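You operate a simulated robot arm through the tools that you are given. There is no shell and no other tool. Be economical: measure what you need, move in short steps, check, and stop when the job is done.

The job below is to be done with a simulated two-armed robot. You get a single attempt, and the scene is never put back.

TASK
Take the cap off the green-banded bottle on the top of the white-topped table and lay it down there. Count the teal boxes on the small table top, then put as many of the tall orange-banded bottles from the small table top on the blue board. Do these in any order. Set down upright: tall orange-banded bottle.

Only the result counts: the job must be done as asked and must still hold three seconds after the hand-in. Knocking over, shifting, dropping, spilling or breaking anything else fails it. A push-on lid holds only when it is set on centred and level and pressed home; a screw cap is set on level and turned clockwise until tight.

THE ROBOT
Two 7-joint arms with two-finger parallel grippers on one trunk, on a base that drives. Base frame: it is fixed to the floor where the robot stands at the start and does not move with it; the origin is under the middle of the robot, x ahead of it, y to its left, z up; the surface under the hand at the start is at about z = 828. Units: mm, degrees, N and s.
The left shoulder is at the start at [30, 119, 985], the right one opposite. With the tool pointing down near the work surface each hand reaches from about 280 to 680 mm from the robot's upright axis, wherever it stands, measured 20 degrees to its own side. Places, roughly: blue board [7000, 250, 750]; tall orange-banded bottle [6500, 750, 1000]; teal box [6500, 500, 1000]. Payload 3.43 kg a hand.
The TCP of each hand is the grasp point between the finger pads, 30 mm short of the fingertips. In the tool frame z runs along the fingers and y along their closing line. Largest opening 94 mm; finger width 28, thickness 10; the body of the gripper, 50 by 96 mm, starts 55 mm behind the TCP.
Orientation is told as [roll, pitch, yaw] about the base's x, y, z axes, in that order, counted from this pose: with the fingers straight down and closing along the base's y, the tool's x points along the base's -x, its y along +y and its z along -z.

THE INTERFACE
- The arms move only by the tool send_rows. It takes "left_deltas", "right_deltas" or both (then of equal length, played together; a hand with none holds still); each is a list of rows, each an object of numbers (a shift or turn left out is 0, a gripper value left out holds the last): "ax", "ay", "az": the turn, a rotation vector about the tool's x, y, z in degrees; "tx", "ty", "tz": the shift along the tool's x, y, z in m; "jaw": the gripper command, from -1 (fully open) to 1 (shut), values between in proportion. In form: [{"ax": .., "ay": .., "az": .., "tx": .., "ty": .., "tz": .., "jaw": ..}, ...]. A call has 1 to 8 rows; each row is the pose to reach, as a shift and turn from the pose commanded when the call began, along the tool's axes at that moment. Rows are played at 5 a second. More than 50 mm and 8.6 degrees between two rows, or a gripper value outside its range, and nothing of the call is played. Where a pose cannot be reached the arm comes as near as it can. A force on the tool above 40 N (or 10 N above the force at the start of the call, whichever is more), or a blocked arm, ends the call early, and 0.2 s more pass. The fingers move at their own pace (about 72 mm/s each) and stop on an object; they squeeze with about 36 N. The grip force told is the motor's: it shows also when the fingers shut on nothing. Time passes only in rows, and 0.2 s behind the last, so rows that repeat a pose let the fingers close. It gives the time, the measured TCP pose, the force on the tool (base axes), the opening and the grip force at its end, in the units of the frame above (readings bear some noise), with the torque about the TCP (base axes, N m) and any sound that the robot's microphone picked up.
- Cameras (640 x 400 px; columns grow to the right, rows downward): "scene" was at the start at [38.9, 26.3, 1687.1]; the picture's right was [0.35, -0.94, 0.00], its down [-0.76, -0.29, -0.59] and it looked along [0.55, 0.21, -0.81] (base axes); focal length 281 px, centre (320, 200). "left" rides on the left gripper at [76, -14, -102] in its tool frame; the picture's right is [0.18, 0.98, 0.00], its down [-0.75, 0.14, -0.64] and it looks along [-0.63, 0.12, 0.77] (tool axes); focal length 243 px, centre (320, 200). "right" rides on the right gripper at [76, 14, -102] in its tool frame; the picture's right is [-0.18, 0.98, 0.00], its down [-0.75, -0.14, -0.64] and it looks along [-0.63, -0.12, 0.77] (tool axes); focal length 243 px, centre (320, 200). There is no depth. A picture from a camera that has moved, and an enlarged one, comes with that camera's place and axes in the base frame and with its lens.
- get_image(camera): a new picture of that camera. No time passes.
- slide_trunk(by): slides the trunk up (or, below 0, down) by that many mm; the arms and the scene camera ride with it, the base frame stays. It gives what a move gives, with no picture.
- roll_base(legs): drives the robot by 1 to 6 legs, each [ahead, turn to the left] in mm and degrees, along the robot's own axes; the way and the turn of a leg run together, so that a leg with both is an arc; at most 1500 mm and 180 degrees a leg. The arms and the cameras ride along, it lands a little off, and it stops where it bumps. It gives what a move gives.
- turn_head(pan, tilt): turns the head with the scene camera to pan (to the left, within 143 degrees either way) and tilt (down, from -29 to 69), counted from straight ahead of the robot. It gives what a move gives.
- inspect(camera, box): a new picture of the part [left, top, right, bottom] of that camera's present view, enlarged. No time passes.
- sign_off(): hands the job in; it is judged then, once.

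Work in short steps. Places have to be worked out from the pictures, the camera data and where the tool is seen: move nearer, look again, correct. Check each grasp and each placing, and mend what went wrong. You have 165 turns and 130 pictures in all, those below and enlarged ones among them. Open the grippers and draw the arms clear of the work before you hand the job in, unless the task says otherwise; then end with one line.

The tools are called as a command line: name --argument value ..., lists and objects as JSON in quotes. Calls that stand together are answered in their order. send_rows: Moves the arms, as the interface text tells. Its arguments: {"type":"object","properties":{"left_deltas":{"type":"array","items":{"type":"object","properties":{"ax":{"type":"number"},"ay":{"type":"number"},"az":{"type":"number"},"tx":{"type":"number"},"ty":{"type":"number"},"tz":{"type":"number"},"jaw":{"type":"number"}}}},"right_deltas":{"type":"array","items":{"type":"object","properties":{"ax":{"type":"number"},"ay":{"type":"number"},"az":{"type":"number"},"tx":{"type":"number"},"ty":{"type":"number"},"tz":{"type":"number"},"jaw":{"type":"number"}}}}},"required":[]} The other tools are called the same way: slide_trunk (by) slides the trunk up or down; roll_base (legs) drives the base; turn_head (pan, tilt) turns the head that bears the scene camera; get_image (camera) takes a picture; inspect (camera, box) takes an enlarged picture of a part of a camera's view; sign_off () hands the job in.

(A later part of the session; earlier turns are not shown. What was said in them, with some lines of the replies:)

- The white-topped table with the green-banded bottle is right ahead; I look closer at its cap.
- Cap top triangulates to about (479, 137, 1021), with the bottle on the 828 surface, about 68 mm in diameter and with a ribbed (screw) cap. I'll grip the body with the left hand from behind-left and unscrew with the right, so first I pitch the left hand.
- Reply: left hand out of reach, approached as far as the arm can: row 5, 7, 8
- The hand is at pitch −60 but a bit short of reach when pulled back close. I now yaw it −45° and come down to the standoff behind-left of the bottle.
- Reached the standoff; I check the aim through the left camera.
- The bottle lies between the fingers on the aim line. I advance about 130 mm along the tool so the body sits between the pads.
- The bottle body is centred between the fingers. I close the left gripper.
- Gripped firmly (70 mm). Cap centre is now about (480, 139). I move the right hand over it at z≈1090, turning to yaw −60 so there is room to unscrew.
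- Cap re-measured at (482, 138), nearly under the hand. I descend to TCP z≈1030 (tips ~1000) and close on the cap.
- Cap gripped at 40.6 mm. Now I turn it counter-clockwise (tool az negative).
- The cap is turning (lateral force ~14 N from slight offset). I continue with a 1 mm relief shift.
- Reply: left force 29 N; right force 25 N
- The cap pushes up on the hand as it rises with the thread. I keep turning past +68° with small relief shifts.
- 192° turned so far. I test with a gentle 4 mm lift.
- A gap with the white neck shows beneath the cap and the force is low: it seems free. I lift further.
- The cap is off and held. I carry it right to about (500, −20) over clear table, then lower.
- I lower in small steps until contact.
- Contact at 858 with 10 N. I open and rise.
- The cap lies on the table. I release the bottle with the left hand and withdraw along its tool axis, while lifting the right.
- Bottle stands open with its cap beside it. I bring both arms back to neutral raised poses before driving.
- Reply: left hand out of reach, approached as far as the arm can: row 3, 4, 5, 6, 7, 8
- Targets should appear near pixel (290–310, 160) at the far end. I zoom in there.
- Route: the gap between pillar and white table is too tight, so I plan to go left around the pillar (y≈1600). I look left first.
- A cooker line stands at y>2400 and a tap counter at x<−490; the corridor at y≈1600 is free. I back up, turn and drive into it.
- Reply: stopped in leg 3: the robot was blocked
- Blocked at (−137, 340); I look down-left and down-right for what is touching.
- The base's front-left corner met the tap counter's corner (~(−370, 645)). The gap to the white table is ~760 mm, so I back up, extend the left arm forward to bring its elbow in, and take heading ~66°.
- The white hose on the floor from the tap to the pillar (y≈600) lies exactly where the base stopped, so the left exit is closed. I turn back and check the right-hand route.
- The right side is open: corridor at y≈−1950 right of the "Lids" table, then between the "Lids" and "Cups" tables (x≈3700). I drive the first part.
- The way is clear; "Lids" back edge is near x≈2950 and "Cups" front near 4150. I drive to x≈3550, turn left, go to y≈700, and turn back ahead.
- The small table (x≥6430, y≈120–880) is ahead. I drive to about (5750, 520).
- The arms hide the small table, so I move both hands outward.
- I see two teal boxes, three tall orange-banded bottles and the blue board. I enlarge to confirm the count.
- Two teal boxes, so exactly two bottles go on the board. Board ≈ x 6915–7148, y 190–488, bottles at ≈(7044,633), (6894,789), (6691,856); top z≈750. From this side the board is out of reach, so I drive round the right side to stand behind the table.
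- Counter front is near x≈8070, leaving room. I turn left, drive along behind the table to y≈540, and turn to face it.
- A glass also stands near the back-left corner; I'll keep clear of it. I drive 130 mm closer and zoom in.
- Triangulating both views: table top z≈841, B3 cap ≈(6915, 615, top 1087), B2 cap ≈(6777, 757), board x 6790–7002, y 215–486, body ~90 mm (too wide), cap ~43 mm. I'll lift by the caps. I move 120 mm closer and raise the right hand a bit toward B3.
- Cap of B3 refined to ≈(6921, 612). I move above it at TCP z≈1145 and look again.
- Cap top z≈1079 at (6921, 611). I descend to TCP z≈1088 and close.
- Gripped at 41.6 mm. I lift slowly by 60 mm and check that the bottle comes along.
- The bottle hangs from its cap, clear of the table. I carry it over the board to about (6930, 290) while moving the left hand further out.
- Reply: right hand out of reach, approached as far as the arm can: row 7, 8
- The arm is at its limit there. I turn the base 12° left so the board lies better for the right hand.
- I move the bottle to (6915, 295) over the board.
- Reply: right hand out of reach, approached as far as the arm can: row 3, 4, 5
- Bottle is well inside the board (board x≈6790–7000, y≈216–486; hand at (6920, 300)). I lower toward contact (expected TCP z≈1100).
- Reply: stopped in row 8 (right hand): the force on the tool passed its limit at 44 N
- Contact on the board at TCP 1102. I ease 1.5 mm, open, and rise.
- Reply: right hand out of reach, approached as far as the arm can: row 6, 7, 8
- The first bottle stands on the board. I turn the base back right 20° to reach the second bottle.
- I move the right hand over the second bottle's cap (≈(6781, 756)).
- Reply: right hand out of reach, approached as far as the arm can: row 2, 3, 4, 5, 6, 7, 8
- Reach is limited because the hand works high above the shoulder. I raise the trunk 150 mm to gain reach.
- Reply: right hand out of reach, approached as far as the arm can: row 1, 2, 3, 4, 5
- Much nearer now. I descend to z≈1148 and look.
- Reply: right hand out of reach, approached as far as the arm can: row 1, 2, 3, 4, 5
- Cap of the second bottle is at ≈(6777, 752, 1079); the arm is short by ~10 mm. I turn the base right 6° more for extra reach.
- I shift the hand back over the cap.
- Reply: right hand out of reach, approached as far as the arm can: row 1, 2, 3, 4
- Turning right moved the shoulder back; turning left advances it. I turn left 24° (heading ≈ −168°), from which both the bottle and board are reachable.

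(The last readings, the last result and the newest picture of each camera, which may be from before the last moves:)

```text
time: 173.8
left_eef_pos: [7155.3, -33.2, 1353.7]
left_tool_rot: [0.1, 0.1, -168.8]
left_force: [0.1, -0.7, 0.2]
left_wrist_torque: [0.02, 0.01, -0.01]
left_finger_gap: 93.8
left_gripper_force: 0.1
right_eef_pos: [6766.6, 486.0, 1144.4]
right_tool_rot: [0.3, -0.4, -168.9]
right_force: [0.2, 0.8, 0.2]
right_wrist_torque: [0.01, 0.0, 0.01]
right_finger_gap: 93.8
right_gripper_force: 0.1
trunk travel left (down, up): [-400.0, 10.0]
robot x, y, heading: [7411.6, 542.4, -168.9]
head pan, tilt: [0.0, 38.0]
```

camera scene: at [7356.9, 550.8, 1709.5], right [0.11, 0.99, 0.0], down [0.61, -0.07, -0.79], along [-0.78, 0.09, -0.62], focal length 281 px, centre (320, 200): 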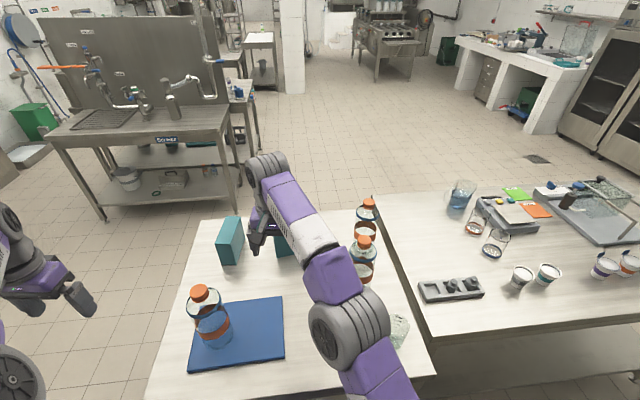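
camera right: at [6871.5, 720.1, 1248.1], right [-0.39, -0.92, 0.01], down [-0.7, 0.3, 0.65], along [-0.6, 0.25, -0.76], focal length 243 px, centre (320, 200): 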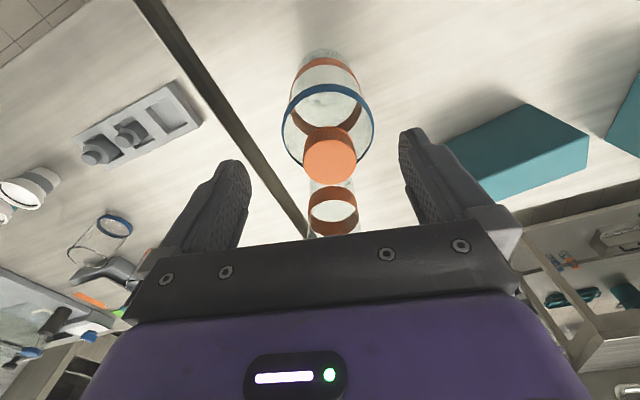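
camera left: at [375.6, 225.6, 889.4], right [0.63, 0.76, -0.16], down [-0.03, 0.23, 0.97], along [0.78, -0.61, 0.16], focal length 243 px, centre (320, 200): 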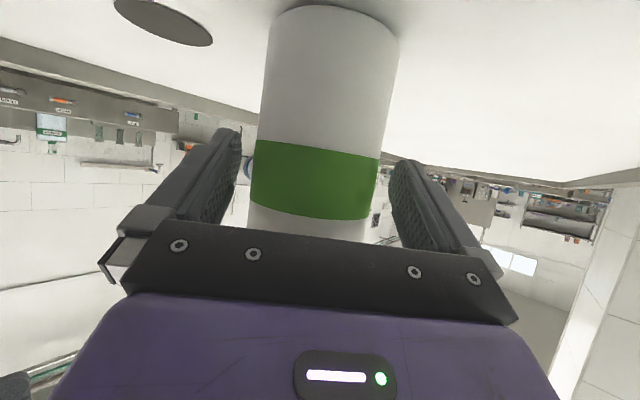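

I move back over the second cap.

send_rows --right_deltas '[{"tx": 0.01, "ty": -0.038, "tz": -0.005}, {"tx": 0.02, "ty": -0.076, "tz": -0.005}, {"tx": 0.03, "ty": -0.114, "tz": -0.005}, {"tx": 0.04, "ty": -0.152, "tz": -0.005}, {"tx": 0.05, "ty": -0.19, "tz": -0.005}, {"tx": 0.06, "ty": -0.228, "tz": -0.005}, {"tx": 0.061, "ty": -0.259, "tz": -0.005}, {"tx": 0.061, "ty": -0.259, "tz": -0.005}]'

get_image --camera "right"

```text
time: 175.6
left_eef_pos: [7154.8, -33.6, 1353.2]
left_tool_rot: [0.0, 0.0, -168.8]
left_force: [-0.2, 0.1, 0.0]
left_wrist_torque: [0.03, 0.0, 0.0]
left_finger_gap: 93.8
left_gripper_force: 0.0
right_eef_pos: [6776.5, 753.0, 1147.6]
right_tool_rot: [0.3, -0.4, -168.9]
right_force: [0.3, -0.5, -0.4]
right_wrist_torque: [0.02, 0.01, 0.0]
right_finger_gap: 93.9
right_gripper_force: 0.1
trunk travel left (down, up): [-400.0, 10.0]
robot x, y, heading: [7412.6, 546.3, -168.9]
head pan, tilt: [0.0, 38.0]
```

```text
73 pictures are left
camera right: at [6854.2, 752.3, 1249.3], right [0.01, -1.0, 0.01], down [-0.76, 0.0, 0.65], along [-0.65, -0.01, -0.76], focal length 243 px, centre (320, 200)
```

right: 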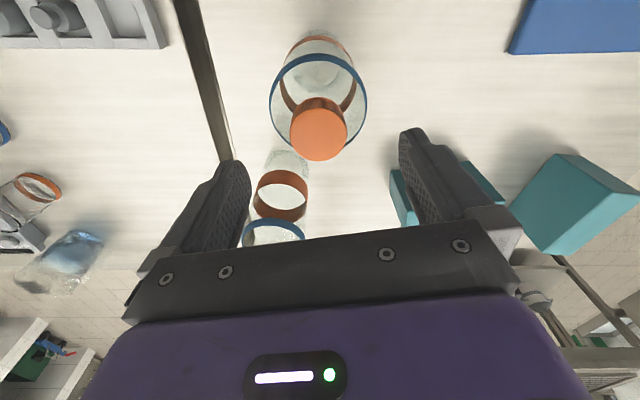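

Now directly over the cap (6777, 751). I descend 59 mm and close.

send_rows --right_deltas '[{"ty": 0.002, "tz": 0.02}, {"ty": 0.002, "tz": 0.04}, {"ty": 0.002, "tz": 0.053}, {"ty": 0.002, "tz": 0.059}, {"ty": 0.002, "tz": 0.059, "jaw": 1}, {"ty": 0.002, "tz": 0.059, "jaw": 1}, {"ty": 0.002, "tz": 0.059, "jaw": 1}, {"ty": 0.002, "tz": 0.059, "jaw": 1}]'

get_image --camera "right"

```text
time: 177.4
left_eef_pos: [7155.7, -32.0, 1353.2]
left_tool_rot: [0.0, 0.1, -168.8]
left_force: [-0.1, -0.5, -0.1]
left_wrist_torque: [-0.03, 0.01, 0.0]
left_finger_gap: 94.1
left_gripper_force: 0.0
right_eef_pos: [6777.1, 751.5, 1088.9]
right_tool_rot: [0.2, -0.3, -169.0]
right_force: [0.7, -1.2, -0.5]
right_wrist_torque: [-0.01, -0.02, -0.03]
right_finger_gap: 40.6
right_gripper_force: 36.3
trunk travel left (down, up): [-400.0, 10.0]
robot x, y, heading: [7411.0, 545.5, -168.8]
head pan, tilt: [0.0, 38.0]
```

```text
72 pictures are left
camera right: at [6855.6, 751.5, 1192.3], right [0.01, -1.0, 0.01], down [-0.76, 0.0, 0.65], along [-0.65, -0.01, -0.76], focal length 243 px, centre (320, 200)
```

right: 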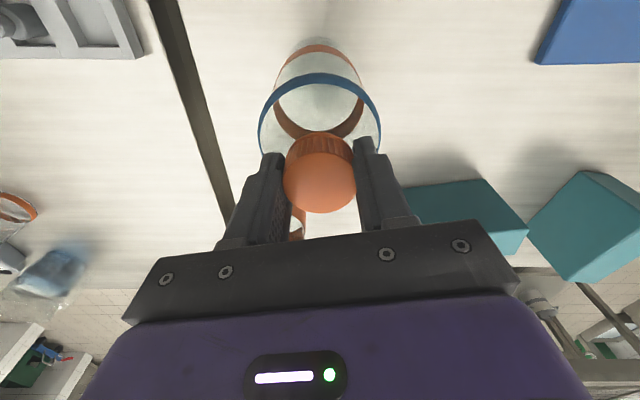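

Gripped. I lift 60 mm gently and verify.

send_rows --right_deltas '[{"tz": -0.005}, {"tz": -0.012}, {"tz": -0.025}, {"tz": -0.04}, {"tz": -0.06}, {"tz": -0.06}]'

get_image --camera "right"

```text
time: 178.8
left_eef_pos: [7154.6, -33.3, 1353.9]
left_tool_rot: [0.0, 0.1, -168.9]
left_force: [0.4, 0.3, 0.8]
left_wrist_torque: [0.03, 0.0, -0.02]
left_finger_gap: 94.0
left_gripper_force: 0.1
right_eef_pos: [6778.3, 750.5, 1150.8]
right_tool_rot: [0.4, -0.4, -168.8]
right_force: [-0.3, -0.6, -0.1]
right_wrist_torque: [-0.02, 0.01, 0.02]
right_finger_gap: 40.6
right_gripper_force: 36.1
trunk travel left (down, up): [-400.0, 10.0]
robot x, y, heading: [7412.9, 541.2, -168.9]
head pan, tilt: [0.0, 38.0]
```

```text
71 pictures are left
camera right: at [6856.1, 750.9, 1252.4], right [0.01, -1.0, 0.01], down [-0.76, 0.0, 0.65], along [-0.65, -0.01, -0.76], focal length 243 px, centre (320, 200)
```

right: 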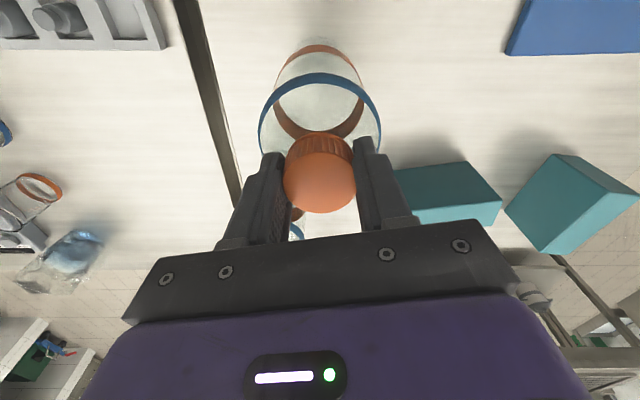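

The bottle is lifted. I carry it first toward +x, then over to (6880, 425) on the board.

send_rows --right_deltas '[{"tx": 0.03, "ty": 0.026}, {"tx": 0.06, "ty": 0.052}, {"tx": 0.089, "ty": 0.078}, {"tx": 0.085, "ty": 0.12}, {"tx": 0.077, "ty": 0.16}, {"tx": 0.069, "ty": 0.2}, {"tx": 0.06, "ty": 0.24}]'

send_rows --right_deltas '[{"tx": -0.008, "ty": 0.035}, {"tx": -0.014, "ty": 0.065}, {"tx": -0.02, "ty": 0.09}, {"tx": -0.022, "ty": 0.099}, {"tx": -0.022, "ty": 0.099}]'

get_image --camera "right"

get_image --camera "scene"

```text
time: 180.4
left_eef_pos: [7154.1, -33.6, 1354.2]
left_tool_rot: [-0.1, 0.1, -168.8]
left_force: [0.7, -1.2, -0.6]
left_wrist_torque: [-0.01, 0.0, 0.01]
left_finger_gap: 93.9
left_gripper_force: 0.1
right_eef_pos: [6882.0, 525.6, 1150.5]
right_tool_rot: [0.2, -0.3, -168.9]
right_force: [0.1, -1.3, -0.4]
right_wrist_torque: [0.01, 0.0, 0.0]
right_finger_gap: 40.2
right_gripper_force: 35.9
trunk travel left (down, up): [-400.0, 10.0]
robot x, y, heading: [7412.5, 544.0, -168.6]
head pan, tilt: [0.0, 38.0]
```

```text
time: 181.6
left_eef_pos: [7154.4, -32.9, 1353.9]
left_tool_rot: [0.0, 0.1, -168.9]
left_force: [0.6, 0.5, 0.7]
left_wrist_torque: [-0.01, 0.01, -0.03]
left_finger_gap: 94.1
left_gripper_force: 0.1
right_eef_pos: [6882.4, 426.5, 1151.2]
right_tool_rot: [0.3, -0.3, -168.9]
right_force: [-0.2, 0.2, -1.1]
right_wrist_torque: [-0.01, 0.03, -0.01]
right_finger_gap: 40.3
right_gripper_force: 36.0
trunk travel left (down, up): [-400.0, 10.0]
robot x, y, heading: [7412.4, 545.3, -168.7]
head pan, tilt: [0.0, 38.0]
```

```text
70 pictures are left
camera right: at [6959.2, 427.0, 1253.5], right [0.01, -1.0, 0.01], down [-0.76, 0.0, 0.65], along [-0.65, -0.01, -0.76], focal length 243 px, centre (320, 200)
```

right: 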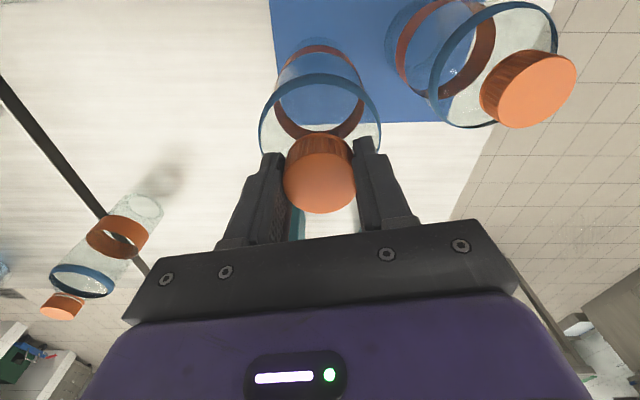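

```text
69 pictures are left
camera scene: at [7357.8, 533.2, 1859.5], right [-0.2, 0.98, 0.0], down [0.6, 0.12, -0.79], along [-0.77, -0.15, -0.62], focal length 281 px, centre (320, 200)
```

scene: 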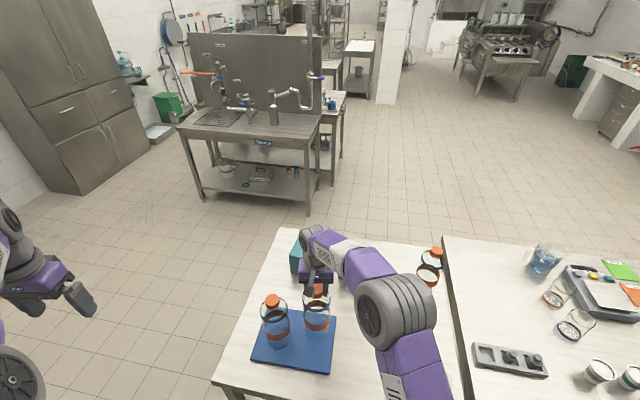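

Left board edge reads y≈488; I shift 8 mm inward and lower to contact.

send_rows --right_deltas '[{"ty": 0.008, "tx": -0.002, "tz": 0.012}, {"ty": 0.008, "tx": -0.002, "tz": 0.028}, {"ty": 0.008, "tx": -0.002, "tz": 0.038}, {"ty": 0.008, "tx": -0.002, "tz": 0.043}, {"ty": 0.008, "tx": -0.002, "tz": 0.046}, {"ty": 0.008, "tx": -0.002, "tz": 0.049}, {"ty": 0.008, "tx": -0.002, "tz": 0.051}]'

```text
time: 183.2
left_eef_pos: [7157.3, -32.6, 1355.5]
left_tool_rot: [0.0, -0.1, -169.0]
left_force: [1.2, 1.2, -0.2]
left_wrist_torque: [-0.04, 0.01, 0.0]
left_finger_gap: 94.1
left_gripper_force: 0.1
right_eef_pos: [6879.4, 417.2, 1103.6]
right_tool_rot: [0.3, -0.9, -169.0]
right_force: [-0.2, 1.3, 27.8]
right_wrist_torque: [0.2, -0.19, 0.03]
right_finger_gap: 40.5
right_gripper_force: 36.0
trunk travel left (down, up): [-400.0, 10.0]
robot x, y, heading: [7414.7, 541.8, -168.8]
head pan, tilt: [0.0, 38.0]
```

Contact at 1103.6 with 28 N. I ease 2 mm, release, and rise.

send_rows --right_deltas '[{"tz": -0.002}, {"tz": -0.002, "jaw": -1}, {"tz": -0.002, "jaw": -1}, {"tz": -0.002, "jaw": -1}, {"tz": -0.02, "jaw": -1}, {"tz": -0.05, "jaw": -1}, {"tz": -0.09, "jaw": -1}, {"tz": -0.13, "jaw": -1}]'

get_image --camera "right"

```text
time: 185.0
left_eef_pos: [7154.9, -32.5, 1355.2]
left_tool_rot: [0.0, 0.0, -168.7]
left_force: [0.5, -0.7, -0.2]
left_wrist_torque: [0.01, 0.02, 0.04]
left_finger_gap: 94.1
left_gripper_force: 0.0
right_eef_pos: [6882.6, 419.2, 1230.6]
right_tool_rot: [0.3, -0.4, -168.8]
right_force: [-0.3, 0.2, -0.5]
right_wrist_torque: [-0.01, -0.04, -0.03]
right_finger_gap: 93.7
right_gripper_force: 0.0
trunk travel left (down, up): [-400.0, 10.0]
robot x, y, heading: [7411.5, 543.6, -168.8]
head pan, tilt: [0.0, 38.0]
```

```text
68 pictures are left
camera right: at [6960.6, 418.8, 1334.5], right [0.01, -1.0, 0.01], down [-0.76, 0.0, 0.65], along [-0.65, -0.01, -0.76], focal length 243 px, centre (320, 200)
```

right: 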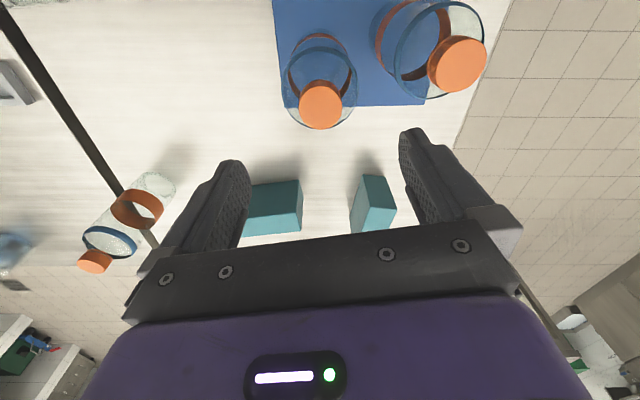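

Both bottles stand on the board. I draw the right arm back and check with the scene camera.

send_rows --right_deltas '[{"tx": 0.02, "ty": -0.04}, {"tx": 0.04, "ty": -0.08}, {"tx": 0.06, "ty": -0.12}, {"tx": 0.08, "ty": -0.16}, {"tx": 0.1, "ty": -0.2}, {"tx": 0.12, "ty": -0.24}, {"tx": 0.14, "ty": -0.28}]'

roll_base --legs '[[-150, 0]]'

get_image --camera "scene"

inspect --camera "scene" --box '[200, 200, 480, 375]'

```text
time: 186.6
left_eef_pos: [7155.1, -30.6, 1353.8]
left_tool_rot: [0.1, 0.2, -168.7]
left_force: [0.1, 0.3, 0.2]
left_wrist_torque: [-0.02, -0.01, -0.01]
left_finger_gap: 94.1
left_gripper_force: 0.1
right_eef_pos: [6963.6, 722.8, 1228.4]
right_tool_rot: [0.3, -0.5, -168.8]
right_force: [-0.2, -0.1, 0.2]
right_wrist_torque: [-0.03, 0.03, -0.01]
right_finger_gap: 93.7
right_gripper_force: 0.1
trunk travel left (down, up): [-400.0, 10.0]
robot x, y, heading: [7410.1, 538.4, -168.8]
head pan, tilt: [0.0, 38.0]
```

```text
time: 187.9
left_eef_pos: [7298.1, -4.6, 1354.0]
left_tool_rot: [0.0, 0.1, -168.8]
left_force: [1.1, 0.3, -0.2]
left_wrist_torque: [0.03, 0.02, -0.01]
left_finger_gap: 93.9
left_gripper_force: 0.1
right_eef_pos: [7106.9, 748.4, 1226.4]
right_tool_rot: [0.4, -0.5, -169.0]
right_force: [0.1, -0.4, 0.9]
right_wrist_torque: [0.04, -0.01, 0.02]
right_finger_gap: 93.9
right_gripper_force: 0.0
trunk travel left (down, up): [-400.0, 10.0]
robot x, y, heading: [7554.4, 570.7, -168.7]
head pan, tilt: [0.0, 38.0]
```

```text
67 pictures are left
camera scene: at [7501.7, 561.2, 1859.4], right [-0.19, 0.98, 0.0], down [0.6, 0.12, -0.79], along [-0.77, -0.15, -0.62], focal length 281 px, centre (320, 200)
```

scene: 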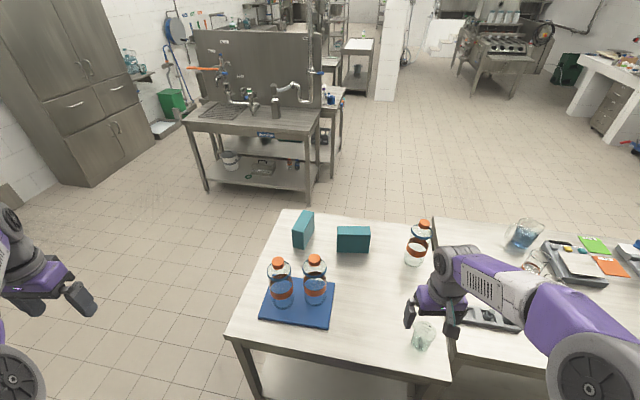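

```text
2.29 times, centred on (340, 288) of scene
camera zoom: at [7501.7, 561.2, 1859.4], right [-0.19, 0.98, 0.0], down [0.6, 0.12, -0.79], along [-0.77, -0.15, -0.62], focal length 643 px, centre (274, 0)
```

zoom: 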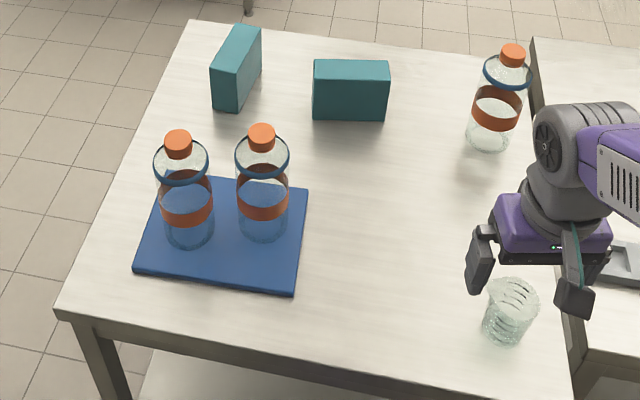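

Both bottles are upright on the blue board, the third is untouched, the two teal boxes are in place, and the arms are clear with grippers open. I hand in.

sign_off

```text
The job is handed in.
```

The job is handed in: the green-banded bottle's cap is off and lying on the white-topped table. I counted two teal boxes, so two tall orange-banded bottles now stand upright on the blue board. On the way, the base was stopped once, at what I took to be the floor hose by the tap counter. I saw nothing moved and drove round it.
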